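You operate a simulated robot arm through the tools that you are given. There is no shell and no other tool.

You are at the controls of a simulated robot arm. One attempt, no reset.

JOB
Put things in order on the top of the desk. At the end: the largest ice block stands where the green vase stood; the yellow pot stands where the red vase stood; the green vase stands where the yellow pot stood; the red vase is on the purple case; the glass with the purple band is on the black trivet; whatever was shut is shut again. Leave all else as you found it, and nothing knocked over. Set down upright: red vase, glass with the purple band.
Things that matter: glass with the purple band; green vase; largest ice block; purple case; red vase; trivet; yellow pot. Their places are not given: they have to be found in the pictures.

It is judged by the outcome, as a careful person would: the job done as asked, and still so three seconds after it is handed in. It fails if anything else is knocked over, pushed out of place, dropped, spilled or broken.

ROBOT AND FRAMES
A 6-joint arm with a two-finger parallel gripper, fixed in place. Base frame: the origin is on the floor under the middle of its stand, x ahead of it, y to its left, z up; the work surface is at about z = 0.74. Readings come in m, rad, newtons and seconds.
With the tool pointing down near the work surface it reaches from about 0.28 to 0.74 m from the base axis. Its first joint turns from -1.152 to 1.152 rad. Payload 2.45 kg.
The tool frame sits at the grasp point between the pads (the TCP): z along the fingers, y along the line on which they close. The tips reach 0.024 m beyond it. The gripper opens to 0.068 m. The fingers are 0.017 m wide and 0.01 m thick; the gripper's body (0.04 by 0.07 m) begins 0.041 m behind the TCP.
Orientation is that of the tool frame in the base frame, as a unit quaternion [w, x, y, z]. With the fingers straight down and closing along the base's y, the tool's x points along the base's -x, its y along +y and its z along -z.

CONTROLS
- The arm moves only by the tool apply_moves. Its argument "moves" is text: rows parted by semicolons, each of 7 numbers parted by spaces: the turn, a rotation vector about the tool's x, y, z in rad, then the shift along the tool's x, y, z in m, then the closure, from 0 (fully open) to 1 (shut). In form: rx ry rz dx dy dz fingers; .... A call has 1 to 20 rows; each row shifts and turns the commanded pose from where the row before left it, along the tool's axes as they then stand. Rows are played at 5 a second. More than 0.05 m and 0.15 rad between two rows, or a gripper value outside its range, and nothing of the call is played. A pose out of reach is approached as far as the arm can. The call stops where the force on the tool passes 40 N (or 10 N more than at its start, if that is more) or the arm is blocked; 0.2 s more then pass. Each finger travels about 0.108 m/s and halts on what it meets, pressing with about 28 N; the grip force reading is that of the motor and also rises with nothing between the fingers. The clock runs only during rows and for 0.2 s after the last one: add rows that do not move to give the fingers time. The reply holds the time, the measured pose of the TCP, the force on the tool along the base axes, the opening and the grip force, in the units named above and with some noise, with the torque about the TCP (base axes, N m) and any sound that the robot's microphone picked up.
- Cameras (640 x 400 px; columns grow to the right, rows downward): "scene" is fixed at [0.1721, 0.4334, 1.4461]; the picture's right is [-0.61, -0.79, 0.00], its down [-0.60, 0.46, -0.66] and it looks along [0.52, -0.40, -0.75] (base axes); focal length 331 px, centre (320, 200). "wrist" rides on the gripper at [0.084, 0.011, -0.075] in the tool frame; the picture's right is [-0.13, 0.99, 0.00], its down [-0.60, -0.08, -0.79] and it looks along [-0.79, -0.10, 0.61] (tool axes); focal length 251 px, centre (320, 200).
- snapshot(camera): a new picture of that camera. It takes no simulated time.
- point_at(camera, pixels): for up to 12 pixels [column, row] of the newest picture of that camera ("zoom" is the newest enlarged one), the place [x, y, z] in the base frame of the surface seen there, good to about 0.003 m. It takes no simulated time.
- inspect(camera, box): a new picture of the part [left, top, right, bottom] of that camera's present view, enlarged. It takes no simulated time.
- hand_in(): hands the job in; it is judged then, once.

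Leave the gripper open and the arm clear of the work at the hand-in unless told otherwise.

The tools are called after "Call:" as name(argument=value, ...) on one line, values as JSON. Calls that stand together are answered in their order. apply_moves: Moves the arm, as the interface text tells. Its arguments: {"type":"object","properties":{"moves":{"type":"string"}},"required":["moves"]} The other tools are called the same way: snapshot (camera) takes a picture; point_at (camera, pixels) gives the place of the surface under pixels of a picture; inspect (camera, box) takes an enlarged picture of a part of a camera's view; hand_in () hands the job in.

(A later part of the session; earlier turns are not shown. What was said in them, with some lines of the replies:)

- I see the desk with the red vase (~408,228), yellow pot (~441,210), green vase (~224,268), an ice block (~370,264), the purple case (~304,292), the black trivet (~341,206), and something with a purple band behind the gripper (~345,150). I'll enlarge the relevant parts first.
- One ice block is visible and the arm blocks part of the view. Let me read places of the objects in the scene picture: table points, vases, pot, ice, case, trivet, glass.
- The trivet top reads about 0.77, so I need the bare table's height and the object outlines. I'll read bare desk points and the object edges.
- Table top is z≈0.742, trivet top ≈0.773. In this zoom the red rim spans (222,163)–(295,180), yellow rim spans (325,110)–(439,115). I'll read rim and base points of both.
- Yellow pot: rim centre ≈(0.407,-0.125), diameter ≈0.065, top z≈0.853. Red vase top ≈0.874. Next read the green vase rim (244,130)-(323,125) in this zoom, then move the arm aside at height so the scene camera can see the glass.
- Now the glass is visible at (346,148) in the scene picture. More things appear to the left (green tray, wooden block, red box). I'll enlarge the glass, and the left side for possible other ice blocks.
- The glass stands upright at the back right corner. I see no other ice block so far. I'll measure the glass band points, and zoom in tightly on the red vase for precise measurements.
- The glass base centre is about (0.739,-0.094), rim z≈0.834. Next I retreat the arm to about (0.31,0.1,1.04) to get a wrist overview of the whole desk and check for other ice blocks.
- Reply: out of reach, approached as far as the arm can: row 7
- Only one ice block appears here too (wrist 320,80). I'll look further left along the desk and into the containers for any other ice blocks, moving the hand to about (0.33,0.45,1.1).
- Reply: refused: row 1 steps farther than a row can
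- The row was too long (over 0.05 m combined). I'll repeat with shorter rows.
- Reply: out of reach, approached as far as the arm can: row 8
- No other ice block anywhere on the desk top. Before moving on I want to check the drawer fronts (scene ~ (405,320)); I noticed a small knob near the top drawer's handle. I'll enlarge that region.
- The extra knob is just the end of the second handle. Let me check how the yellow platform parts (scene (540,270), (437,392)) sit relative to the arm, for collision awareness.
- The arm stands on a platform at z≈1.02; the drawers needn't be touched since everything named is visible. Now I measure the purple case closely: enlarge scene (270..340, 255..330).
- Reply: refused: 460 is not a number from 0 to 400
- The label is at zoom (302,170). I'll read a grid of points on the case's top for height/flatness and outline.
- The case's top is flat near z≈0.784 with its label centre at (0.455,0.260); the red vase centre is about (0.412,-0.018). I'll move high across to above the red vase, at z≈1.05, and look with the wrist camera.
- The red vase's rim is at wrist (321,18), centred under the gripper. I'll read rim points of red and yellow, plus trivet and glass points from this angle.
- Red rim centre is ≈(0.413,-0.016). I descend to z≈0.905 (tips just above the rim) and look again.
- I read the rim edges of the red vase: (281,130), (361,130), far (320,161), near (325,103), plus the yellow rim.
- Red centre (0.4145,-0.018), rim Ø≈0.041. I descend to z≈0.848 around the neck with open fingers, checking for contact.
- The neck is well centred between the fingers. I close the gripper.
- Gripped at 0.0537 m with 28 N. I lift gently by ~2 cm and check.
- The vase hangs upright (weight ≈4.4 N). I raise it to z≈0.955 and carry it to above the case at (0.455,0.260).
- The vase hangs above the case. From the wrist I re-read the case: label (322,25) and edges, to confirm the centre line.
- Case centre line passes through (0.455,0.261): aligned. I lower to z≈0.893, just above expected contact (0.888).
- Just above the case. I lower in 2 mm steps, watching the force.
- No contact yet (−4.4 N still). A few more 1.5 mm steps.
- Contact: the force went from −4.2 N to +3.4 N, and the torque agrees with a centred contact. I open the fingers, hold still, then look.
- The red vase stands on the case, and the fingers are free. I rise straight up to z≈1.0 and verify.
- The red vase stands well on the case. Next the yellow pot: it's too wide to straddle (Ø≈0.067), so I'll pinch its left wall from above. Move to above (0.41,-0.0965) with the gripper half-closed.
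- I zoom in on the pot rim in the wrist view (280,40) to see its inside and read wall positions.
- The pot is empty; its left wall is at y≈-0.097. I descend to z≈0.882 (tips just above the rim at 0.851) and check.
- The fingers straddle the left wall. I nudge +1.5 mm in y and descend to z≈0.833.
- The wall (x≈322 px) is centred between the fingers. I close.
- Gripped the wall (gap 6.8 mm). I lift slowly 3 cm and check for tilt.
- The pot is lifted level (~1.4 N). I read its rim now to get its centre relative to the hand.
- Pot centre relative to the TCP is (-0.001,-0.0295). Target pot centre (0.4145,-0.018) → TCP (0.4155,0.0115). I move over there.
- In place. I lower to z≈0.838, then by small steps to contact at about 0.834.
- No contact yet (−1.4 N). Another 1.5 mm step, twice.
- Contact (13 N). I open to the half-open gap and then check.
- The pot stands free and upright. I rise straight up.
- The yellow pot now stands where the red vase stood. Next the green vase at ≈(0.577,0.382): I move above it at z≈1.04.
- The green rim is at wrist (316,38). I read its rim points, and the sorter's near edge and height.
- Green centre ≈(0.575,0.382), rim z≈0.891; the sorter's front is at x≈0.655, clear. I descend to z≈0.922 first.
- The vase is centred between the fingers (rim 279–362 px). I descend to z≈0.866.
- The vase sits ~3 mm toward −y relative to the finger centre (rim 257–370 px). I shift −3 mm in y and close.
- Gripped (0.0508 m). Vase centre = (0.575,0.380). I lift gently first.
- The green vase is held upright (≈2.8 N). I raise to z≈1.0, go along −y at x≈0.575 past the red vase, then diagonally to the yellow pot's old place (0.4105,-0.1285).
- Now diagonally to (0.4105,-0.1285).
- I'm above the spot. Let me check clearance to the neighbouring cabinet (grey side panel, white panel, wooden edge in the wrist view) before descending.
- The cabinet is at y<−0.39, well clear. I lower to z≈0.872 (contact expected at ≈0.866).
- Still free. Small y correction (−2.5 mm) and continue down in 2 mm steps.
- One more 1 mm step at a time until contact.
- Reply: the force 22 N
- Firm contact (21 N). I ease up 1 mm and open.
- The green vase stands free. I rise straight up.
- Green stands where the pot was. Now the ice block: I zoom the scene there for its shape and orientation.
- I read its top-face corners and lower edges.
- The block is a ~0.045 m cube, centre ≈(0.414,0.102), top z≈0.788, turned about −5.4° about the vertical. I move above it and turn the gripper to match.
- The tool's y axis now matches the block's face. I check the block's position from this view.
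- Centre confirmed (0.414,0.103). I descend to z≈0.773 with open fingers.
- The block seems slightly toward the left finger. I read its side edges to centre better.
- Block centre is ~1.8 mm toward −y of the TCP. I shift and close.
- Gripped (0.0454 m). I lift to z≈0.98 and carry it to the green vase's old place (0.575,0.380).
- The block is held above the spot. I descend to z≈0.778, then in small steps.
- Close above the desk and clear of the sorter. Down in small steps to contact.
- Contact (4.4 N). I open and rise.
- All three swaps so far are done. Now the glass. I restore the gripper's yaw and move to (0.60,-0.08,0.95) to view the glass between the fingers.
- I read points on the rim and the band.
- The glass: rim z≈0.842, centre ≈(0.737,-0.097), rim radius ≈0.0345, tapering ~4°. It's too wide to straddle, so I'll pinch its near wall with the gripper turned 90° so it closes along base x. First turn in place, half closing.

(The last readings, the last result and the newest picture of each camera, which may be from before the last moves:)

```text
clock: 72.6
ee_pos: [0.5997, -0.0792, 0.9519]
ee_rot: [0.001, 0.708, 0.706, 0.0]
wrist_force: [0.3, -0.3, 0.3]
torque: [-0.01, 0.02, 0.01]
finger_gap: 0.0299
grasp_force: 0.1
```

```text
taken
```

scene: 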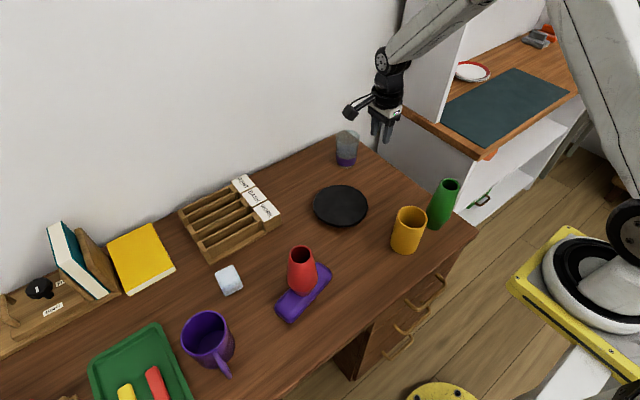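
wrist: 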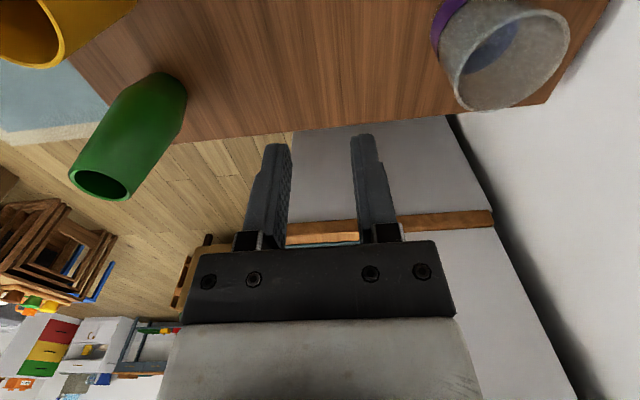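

The turn worked. I zoom into the glass in this view (505,60) to refine the rim position from another side.

Call:
inspect(camera="wrist", box=[420, 0, 590, 115])

Call:
point_at(camera="zoom", pixels=[[72, 80], [78, 110], [150, 350], [560, 150], [300, 30], [90, 200], [200, 390], [450, 45], [480, 330], [110, 290], [65, 60], [60, 130]])

```text
3.48 times, centred on (505, 58) of wrist
```

zoom: 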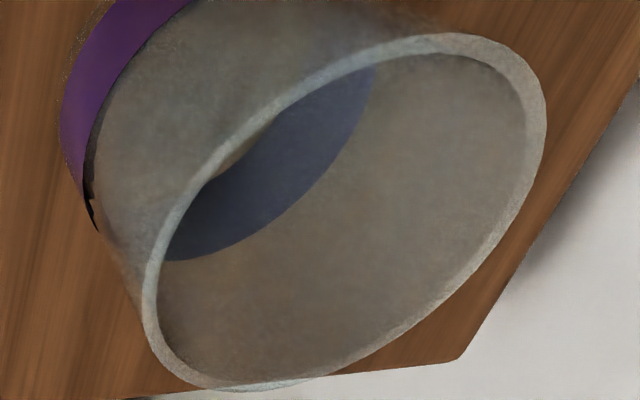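

```text
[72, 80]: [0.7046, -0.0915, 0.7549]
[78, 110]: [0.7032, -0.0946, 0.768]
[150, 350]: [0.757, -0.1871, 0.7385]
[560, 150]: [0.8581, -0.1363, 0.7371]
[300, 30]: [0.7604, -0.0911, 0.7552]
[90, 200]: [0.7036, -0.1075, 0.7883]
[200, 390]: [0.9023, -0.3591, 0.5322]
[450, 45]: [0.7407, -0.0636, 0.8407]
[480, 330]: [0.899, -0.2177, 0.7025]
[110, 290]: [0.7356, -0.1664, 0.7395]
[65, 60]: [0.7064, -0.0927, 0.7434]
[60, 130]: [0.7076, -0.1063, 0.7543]
```

Rim centre ≈(0.735,-0.0985), r≈0.0345; the near wall's middle is at x≈0.7025 at rim height. I tilt the tool by 0.07 rad (tips outward, matching the taper) and move to just above the near wall, z≈0.884.

Call:
apply_moves(moves="-0.07 0 0 0 0 0 0.56; 0 0 0 -0.0064 0.0317 0 0.56; 0 0 0 -0.0064 0.0317 0 0.56; 0 0 0 -0.0065 0.0317 0 0.56; 0 0 0 0 0 0.037 0.56; 0 0 0 0 0 0.0377 0.56; 0 0 0 0 0 0 0.56")

Call:
snapshot(camera="wrist")

Call:
inspect(camera="scene", box=[300, 90, 400, 190])

```text
clock: 74.2
ee_pos: [0.7002, -0.0976, 0.8842]
ee_rot: [0.025, 0.706, 0.707, 0.025]
wrist_force: [0.1, 0.1, -0.1]
torque: [0.01, -0.01, 0.0]
finger_gap: 0.0299
grasp_force: 0.2
```

```text
taken
```

wrist: 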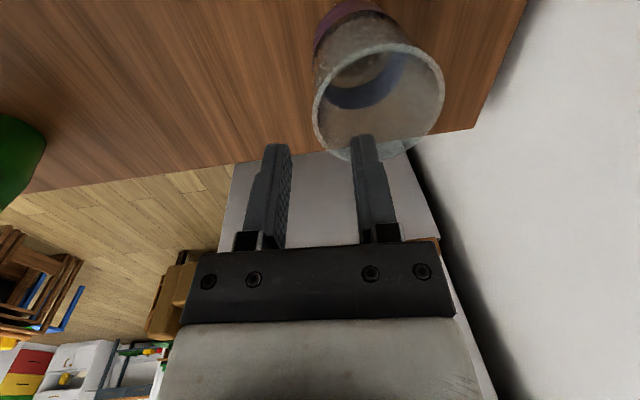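

```text
4.00 times, centred on (350, 140) of scene
```

zoom: 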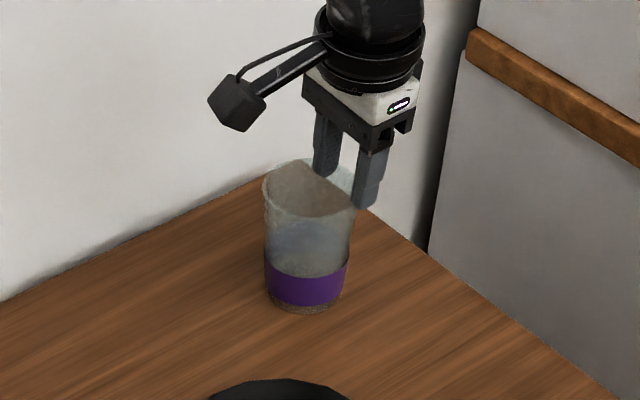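

The near wall's middle is at x≈0.702; the fingers straddle it. I descend along the tool axis by 0.06 m in steps.

Call:
apply_moves(moves="0 0 0 0.0005 -0.001 0.015 0.56; 0 0 0 0 0 0.015 0.56; 0 0 0 0 0 0.015 0.56; 0 0 0 0 0 0.015 0.56; 0 0 0 0 0 0 0.56")

Call:
snapshot(camera="wrist")

Call:
inspect(camera="scene", box=[300, 90, 400, 190])

```text
clock: 75.4
ee_pos: [0.7038, -0.0995, 0.8237]
ee_rot: [0.024, 0.707, 0.706, 0.025]
wrist_force: [1.0, 0.7, 0.2]
torque: [0.0, 0.03, 0.01]
finger_gap: 0.0301
grasp_force: 0.0
```

```text
taken
```

wrist: 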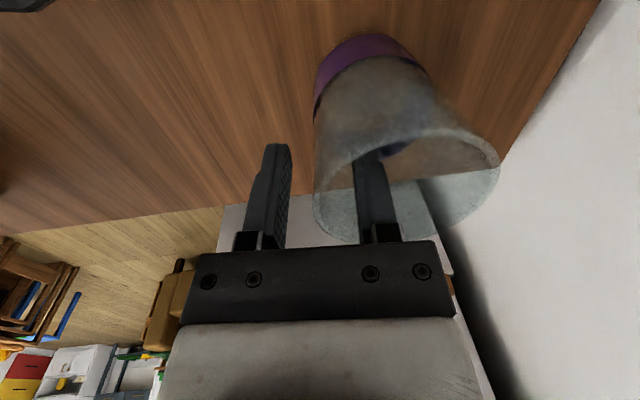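

```text
4.00 times, centred on (350, 140) of scene
```

zoom: 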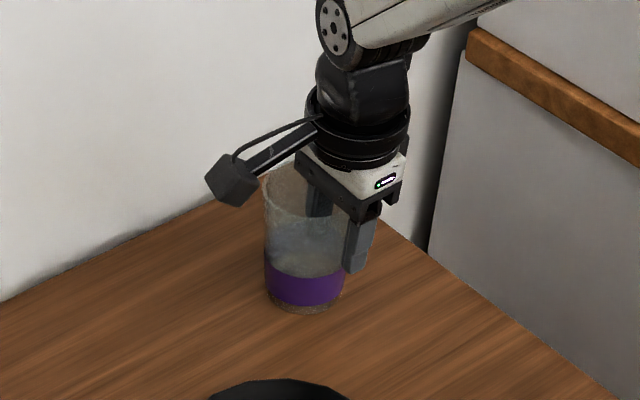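

One finger is inside the glass, the other outside, the wall (≈316 px) midway. I close.

Call:
apply_moves(moves="0 0 0 0 0 0 0.75; 0 0 0 0 0 0 0.9; 0 0 0 0 0 0 1; 0 0 0 0 0 0 1; 0 0 0 0 0 0 1")

Call:
snapshot(camera="wrist")

Call:
inspect(camera="scene", box=[300, 90, 400, 190])

```text
clock: 76.6
ee_pos: [0.7023, -0.0989, 0.8232]
ee_rot: [0.025, 0.707, 0.707, 0.025]
wrist_force: [-0.6, 0.7, 0.2]
torque: [-0.02, 0.16, 0.02]
finger_gap: 0.0058
grasp_force: 28.2
```

```text
taken
```

wrist: 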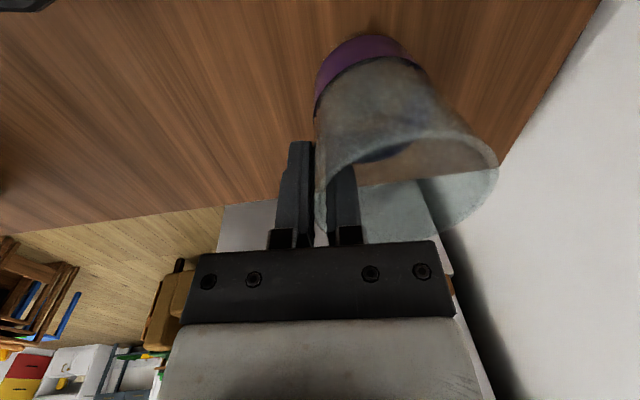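

```text
4.00 times, centred on (350, 140) of scene
```

zoom: 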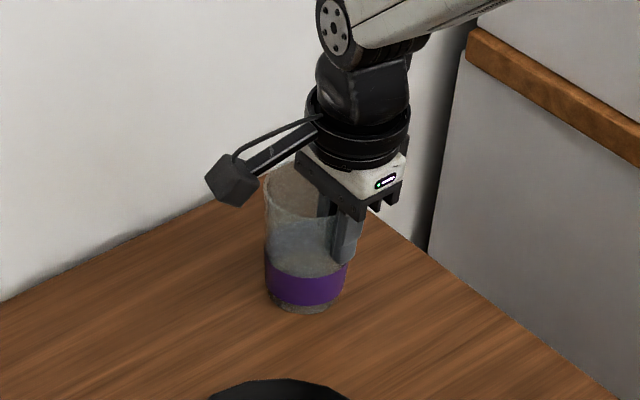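

Gripped (gap 5.8 mm), the glass has not shifted. I lift straight up by 2 cm gently and check.

Call:
apply_moves(moves="0 0 0 0 0.0003 -0.005 1; 0 0 0 0 0.0005 -0.007 1; 0 0 0 0 0.0006 -0.008 1; 0 0 0 0 0 0 1; 0 0 0 0 0 0 1")

Call:
snapshot(camera="wrist")

Call:
inspect(camera="scene", box=[300, 90, 400, 190])

```text
clock: 77.8
ee_pos: [0.7036, -0.0992, 0.8428]
ee_rot: [0.025, 0.707, 0.706, 0.024]
wrist_force: [0.2, 0.6, -1.6]
torque: [0.0, 0.08, 0.01]
finger_gap: 0.0055
grasp_force: 28.2
```

```text
taken
```

wrist: 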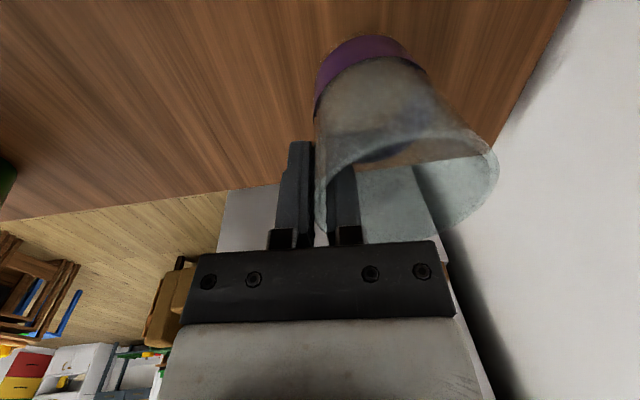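

```text
4.00 times, centred on (350, 140) of scene
```

zoom: 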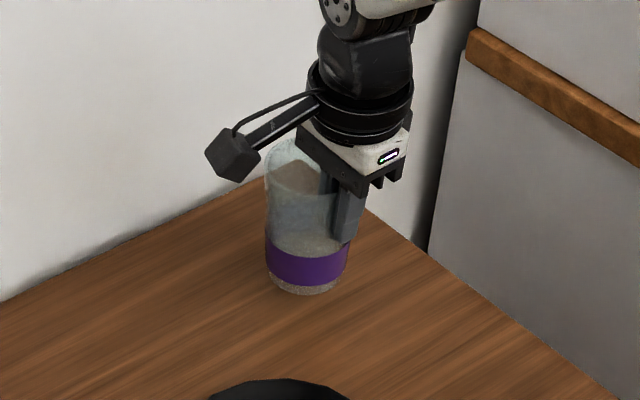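

The glass hangs level (≈1.6 N). I lift 5 cm more and carry it to above the trivet: TCP to (0.562,0.040).

Call:
apply_moves(moves="0 0 0 0 0.001 -0.014 1; 0 0 0 0 0.0014 -0.02 1; 0 0 0 0 0.0012 -0.017 1; 0 0 0 0.01 -0.0101 -0.0007 1; 0 0 0 0.0185 -0.0188 -0.0013 1; 0 0 0 0.0199 -0.0202 -0.0014 1; 0 0 0 0.0199 -0.0202 -0.0014 1; 0 0 0 0.0199 -0.0202 -0.0014 1; 0 0 0 0.0199 -0.0202 -0.0014 1; 0 0 0 0.0185 -0.0188 -0.0013 1; 0 0 0 0.0126 -0.0128 -0.0009 1; 0 0 0 0 0 0 1; 0 0 0 0 0 0 1")

Call:
snapshot(camera="wrist")

Call:
inspect(camera="scene", box=[280, 120, 420, 250])

```text
clock: 80.6
ee_pos: [0.5621, 0.0414, 0.8949]
ee_rot: [0.025, 0.707, 0.707, 0.024]
wrist_force: [-0.8, -0.4, -1.4]
torque: [-0.03, 0.04, 0.03]
finger_gap: 0.0055
grasp_force: 28.3
```

```text
taken
```

wrist: 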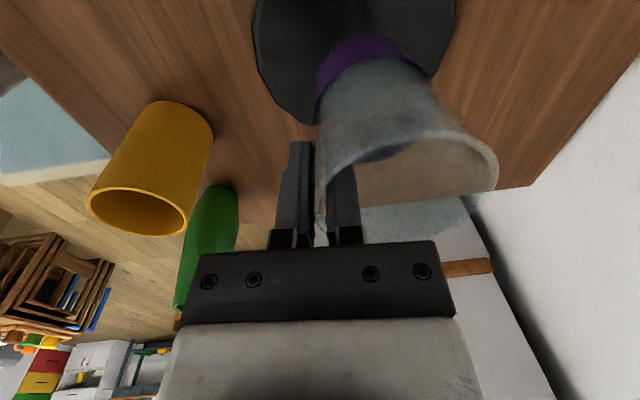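

```text
3.08 times, centred on (350, 185) of scene
```

zoom: 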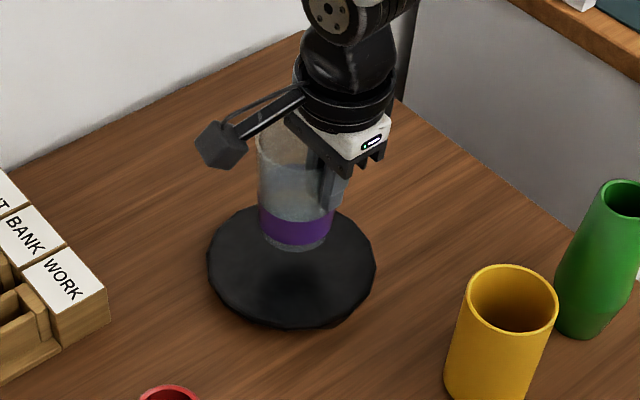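

Let me re-read the trivet outline and band from this view to confirm the centring.

Call:
point_at(camera="zoom", pixels=[[212, 260], [372, 265], [290, 320], [240, 215], [345, 225], [290, 290], [295, 245], [260, 240], [335, 235], [225, 295], [360, 295], [290, 326]])

```text
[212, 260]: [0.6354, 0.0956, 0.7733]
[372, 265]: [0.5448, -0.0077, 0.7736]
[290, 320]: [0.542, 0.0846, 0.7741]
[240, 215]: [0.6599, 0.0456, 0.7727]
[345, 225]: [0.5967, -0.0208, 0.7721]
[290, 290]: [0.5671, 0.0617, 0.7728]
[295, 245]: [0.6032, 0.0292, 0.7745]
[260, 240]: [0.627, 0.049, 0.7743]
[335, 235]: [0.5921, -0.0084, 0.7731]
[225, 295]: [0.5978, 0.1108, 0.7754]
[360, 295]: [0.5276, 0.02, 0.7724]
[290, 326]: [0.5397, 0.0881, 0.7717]
```

Trivet centre (0.593,0.042), top z≈0.773; the glass will land centred. I lower to z≈0.858 then in small steps (contact expected ≈0.854).

Call:
apply_moves(moves="0 0 0 -0.001 -0.001 0.014 1; 0 0 0 0 -0.0009 0.013 1; 0 0 0 0 -0.0007 0.010 1; 0 0 0 0 0 0 1")

Call:
apply_moves(moves="0 0 0 0 -0.0001 0.0015 1; 0 0 0 0 0 0 1")

Call:
apply_moves(moves="0 0 0 0 -0.0001 0.001 1; 0 0 0 0 0 0 1")

```text
clock: 81.6
ee_pos: [0.5633, 0.04, 0.8577]
ee_rot: [0.025, 0.707, 0.707, 0.024]
wrist_force: [-1.0, -0.4, -2.3]
torque: [-0.03, 0.07, -0.01]
finger_gap: 0.0055
grasp_force: 28.8
```

```text
clock: 82.2
ee_pos: [0.5619, 0.0377, 0.8577]
ee_rot: [0.025, 0.706, 0.707, 0.025]
wrist_force: [-0.6, 0.1, -1.9]
torque: [-0.02, 0.07, -0.01]
finger_gap: 0.0056
grasp_force: 28.0
```

```text
clock: 82.8
ee_pos: [0.5619, 0.0401, 0.8552]
ee_rot: [0.025, 0.707, 0.706, 0.025]
wrist_force: [0.1, 0.4, -2.4]
torque: [-0.04, 0.09, -0.04]
finger_gap: 0.0057
grasp_force: 28.2
```

Not touching yet. Continuing in 1 mm steps.

Call:
apply_moves(moves="0 0 0 0 -0.0001 0.001 1; 0 0 0 0 0 0 1")

Call:
apply_moves(moves="0 0 0 0 -0.0001 0.001 1; 0 0 0 0 0 0 1")

```text
clock: 83.4
ee_pos: [0.5624, 0.0396, 0.8546]
ee_rot: [0.026, 0.707, 0.707, 0.024]
wrist_force: [-0.9, -0.2, 1.2]
torque: [0.0, 0.13, -0.01]
finger_gap: 0.0057
grasp_force: 27.9
```

```text
clock: 84.0
ee_pos: [0.5615, 0.0397, 0.8542]
ee_rot: [0.025, 0.706, 0.707, 0.025]
wrist_force: [-4.9, -0.3, 16.0]
torque: [-0.13, 0.37, 0.02]
finger_gap: 0.0058
grasp_force: 27.4
```

Contact (16 N). I ease back 0.8 mm and open to the half gap.

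Call:
apply_moves(moves="0 0 0 0 0 -0.0008 1; 0 0 0 0 0 0 0.9; 0 0 0 0 0 0 0.8; 0 0 0 0 0 0 0.6; 0 0 0 0 0 0 0.6; 0 0 0 0 0 0 0.6")

Call:
snapshot(camera="wrist")

Call:
inspect(camera="scene", box=[280, 120, 420, 250])

```text
clock: 85.4
ee_pos: [0.5606, 0.0394, 0.8544]
ee_rot: [0.024, 0.707, 0.707, 0.025]
wrist_force: [-0.1, -0.6, -1.0]
torque: [0.01, 0.02, 0.0]
finger_gap: 0.0273
grasp_force: 0.0
```

```text
taken
```

wrist: 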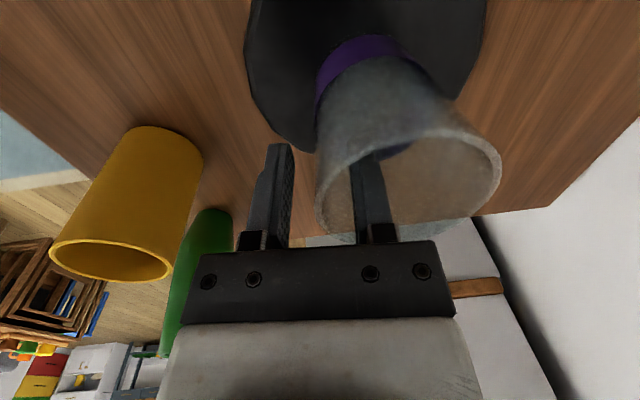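

```text
3.08 times, centred on (350, 185) of scene
```

zoom: 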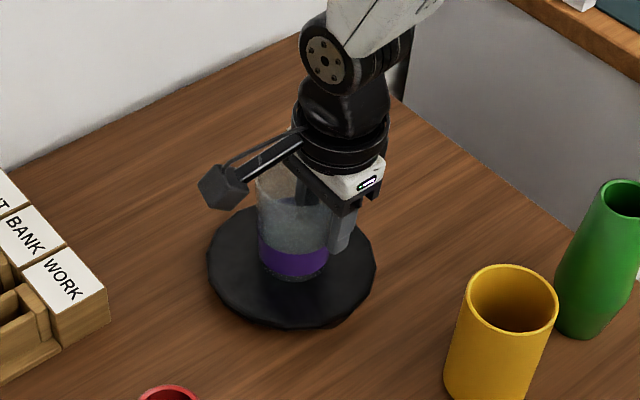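

The glass stands on the trivet, fingers free. I withdraw along the tool axis.

Call:
apply_moves(moves="0 0 0 0 0 -0.012 0.6; 0 0 0 0 0 -0.015 0.6; 0 0 0 0 0 -0.02 0.6; 0 0 0 0 0 -0.035 0.6; 0 0 0 0 0 -0.045 0.6; 0 0 0 0 0 -0.045 0.6; 0.07 0 0 0 0 0 0.3; 0 0 0 0 0 0 0")

Call:
snapshot(camera="wrist")

Call:
snapshot(camera="scene")

```text
clock: 87.2
ee_pos: [0.5499, 0.039, 1.0257]
ee_rot: [-0.001, 0.707, 0.707, -0.001]
wrist_force: [0.0, -0.1, 0.6]
torque: [0.03, 0.0, 0.02]
finger_gap: 0.0678
grasp_force: 0.1
```

```text
taken
```

wrist: 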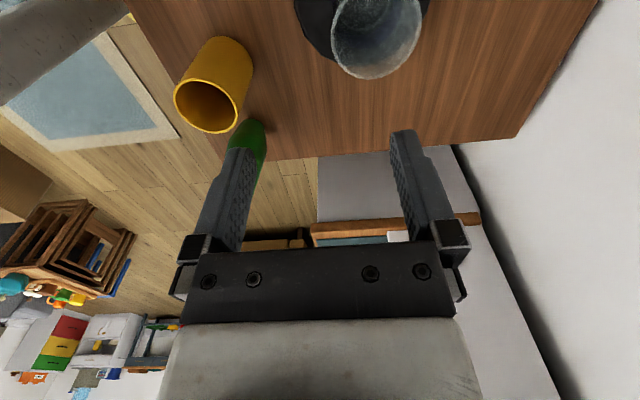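

```text
taken
```

scene: 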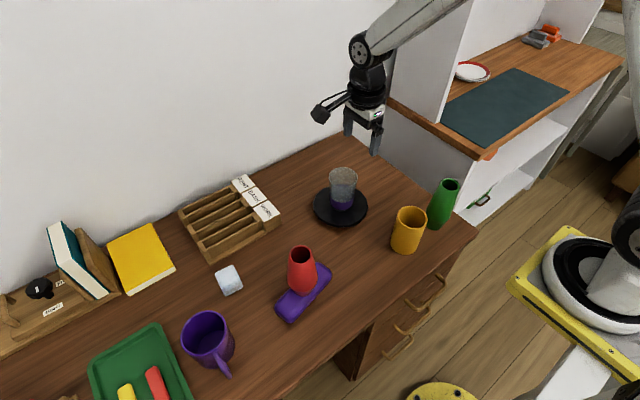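

Everything is placed. Before handing in, I want to double-check the "largest ice block" question: look at the far cabinet items (scene (540,38)) and other places for other ice blocks.

Call:
inspect(camera="scene", box=[440, 0, 640, 120])

Call:
inspect(camera="wrist", box=[0, 180, 200, 400])

Call:
inspect(camera="scene", box=[180, 170, 380, 340])

```text
3.20 times, centred on (540, 60) of scene
```

zoom: 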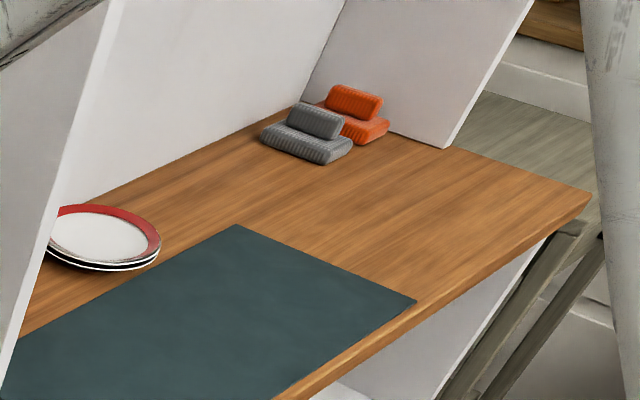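

```text
1.82 times, centred on (100, 290) of wrist
```

zoom: 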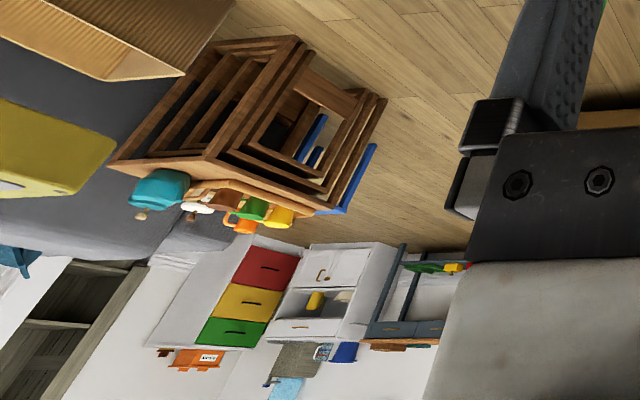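

```text
2.35 times, centred on (280, 255) of scene
```

zoom: 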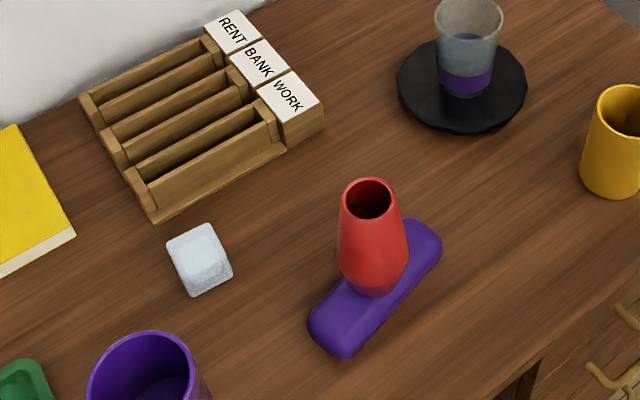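

The far cabinet only has folded cloths and plates — the block I moved is the only ice block around. I verify the final positions: zoom on the pot and green vase, and read rims.

Call:
inspect(camera="scene", box=[380, 170, 480, 270])

Call:
point_at(camera="zoom", pixels=[[182, 165], [300, 190], [245, 148], [235, 222], [190, 325], [308, 60], [377, 75], [345, 38], [300, 225], [330, 72]])

Call:
inspect(camera="scene", box=[205, 255, 255, 305])

Call:
point_at(camera="zoom", pixels=[[320, 170], [230, 140], [350, 110], [400, 220], [280, 270], [290, 340], [420, 280]])

```text
4.00 times, centred on (430, 220) of scene
```

zoom: 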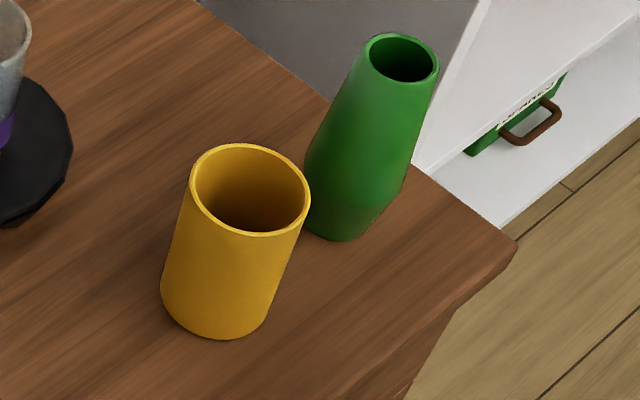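

```text
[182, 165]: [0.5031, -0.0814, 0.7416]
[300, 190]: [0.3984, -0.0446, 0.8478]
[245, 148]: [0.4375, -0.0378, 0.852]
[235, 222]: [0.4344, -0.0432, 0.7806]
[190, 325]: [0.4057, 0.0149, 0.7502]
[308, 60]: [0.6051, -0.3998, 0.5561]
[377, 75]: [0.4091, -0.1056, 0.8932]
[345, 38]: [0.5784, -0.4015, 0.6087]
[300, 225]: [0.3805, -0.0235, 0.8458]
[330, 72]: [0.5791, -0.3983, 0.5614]
```

```text
8.00 times, centred on (230, 280) of scene
```

zoom: 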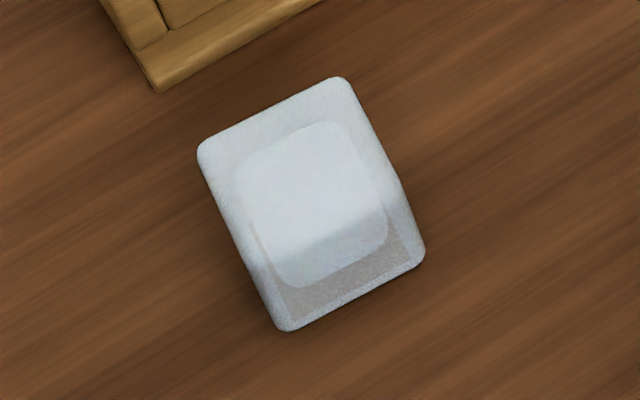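

```text
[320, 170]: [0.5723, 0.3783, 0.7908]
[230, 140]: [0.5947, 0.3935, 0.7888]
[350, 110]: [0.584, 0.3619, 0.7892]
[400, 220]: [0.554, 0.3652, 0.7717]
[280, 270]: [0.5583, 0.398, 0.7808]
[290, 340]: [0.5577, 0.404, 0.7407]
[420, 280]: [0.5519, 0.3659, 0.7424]
```

All positions check out: ice at (0.575,0.381), pot at (0.413,-0.018), green vase at (0.409,-0.130), glass centred on the trivet, red vase upright on the case. I raise the arm, turn it back and return it to its start pose, clear of the work.

Call:
apply_moves(moves="0 0 0 0 0 -0.04 0; 0 0 0 0 0 -0.02 0; 0 0 -0.1428 0 0 0 0; 0 0 -0.1428 0 0 0 0; 0 0 -0.1428 0 0 0 0; 0 0 -0.1428 0 0 0 0; 0 0 -0.1428 0 0 0 0; 0 0 -0.1428 0 0 0 0; 0 0 -0.1428 0 0 0 0; 0 0 -0.1428 0 0 0 0; 0 0 -0.1428 0 0 0 0; 0 0 -0.1428 0 0 0 0; 0 0 -0.1428 0 0 0 0; 0 0 0 0.034 0.025 0 0; 0 0 0 0.035 0.026 0 0; 0 0 0 0.035 0.026 0 0; 0 0 0 0.034 0.025 0 0; 0 0 0 0 0 0 0")

Call:
snapshot(camera="scene")

Call:
snapshot(camera="wrist")

```text
clock: 91.0
ee_pos: [0.4115, 0.1418, 1.0862]
ee_rot: [0.0, 0.0, 1.0, 0.0]
wrist_force: [0.0, -0.5, 0.5]
torque: [0.03, 0.01, -0.04]
finger_gap: 0.068
grasp_force: 0.0
```

```text
taken
```

scene: 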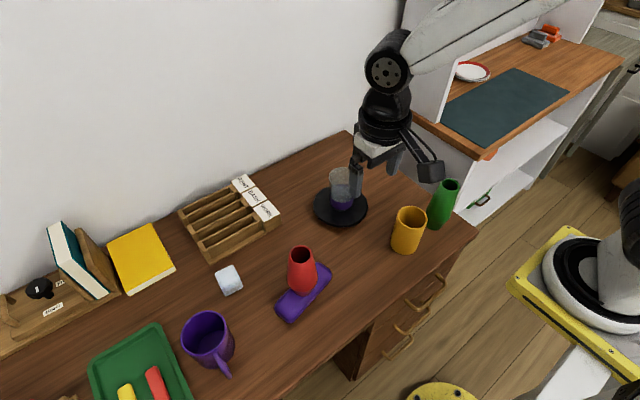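

```text
taken
```

wrist: 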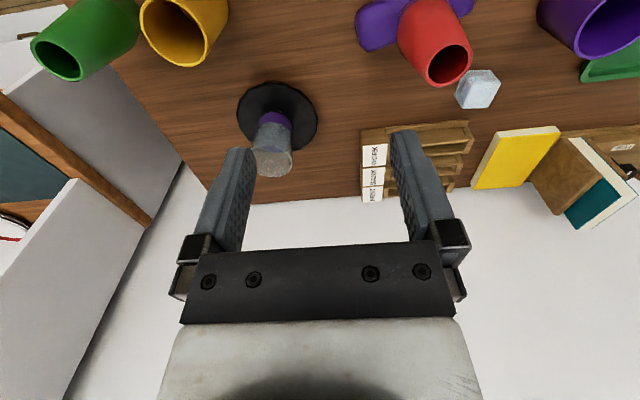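

Everything stands as asked: the glass is on the trivet, the red vase is on the case, the yellow pot, green vase and ice block are in their new places, the drawers are still shut, the gripper is open and the arm is clear. Handing in.

Call:
hand_in()

```text
The job is handed in.
```

I moved all five things to where you asked, and the job is handed in. The last pictures showed nothing knocked over or out of place. No result came back with the hand-in.

| Thing | Where it is now |
|---|---|
| Ice block | Where the green vase stood |
| Yellow pot | Where the red vase stood |
| Green vase | Where the yellow pot stood |
| Red vase | Upright in the middle of the purple case |
| Glass with the purple band | Upright in the middle of the black trivet |

- **Accuracy:** I measured the pot, green vase and ice block after placing them. Each is within about 3 mm of where the earlier object stood.
- **Ice block:** I saw only one ice block, so I took it to be the largest. I did not open the three desk drawers to look for others.
- **Shut things:** I opened nothing, so the drawers are still shut.
- **Arm:** The gripper is open and the arm is back at its starting position, clear of the desk.
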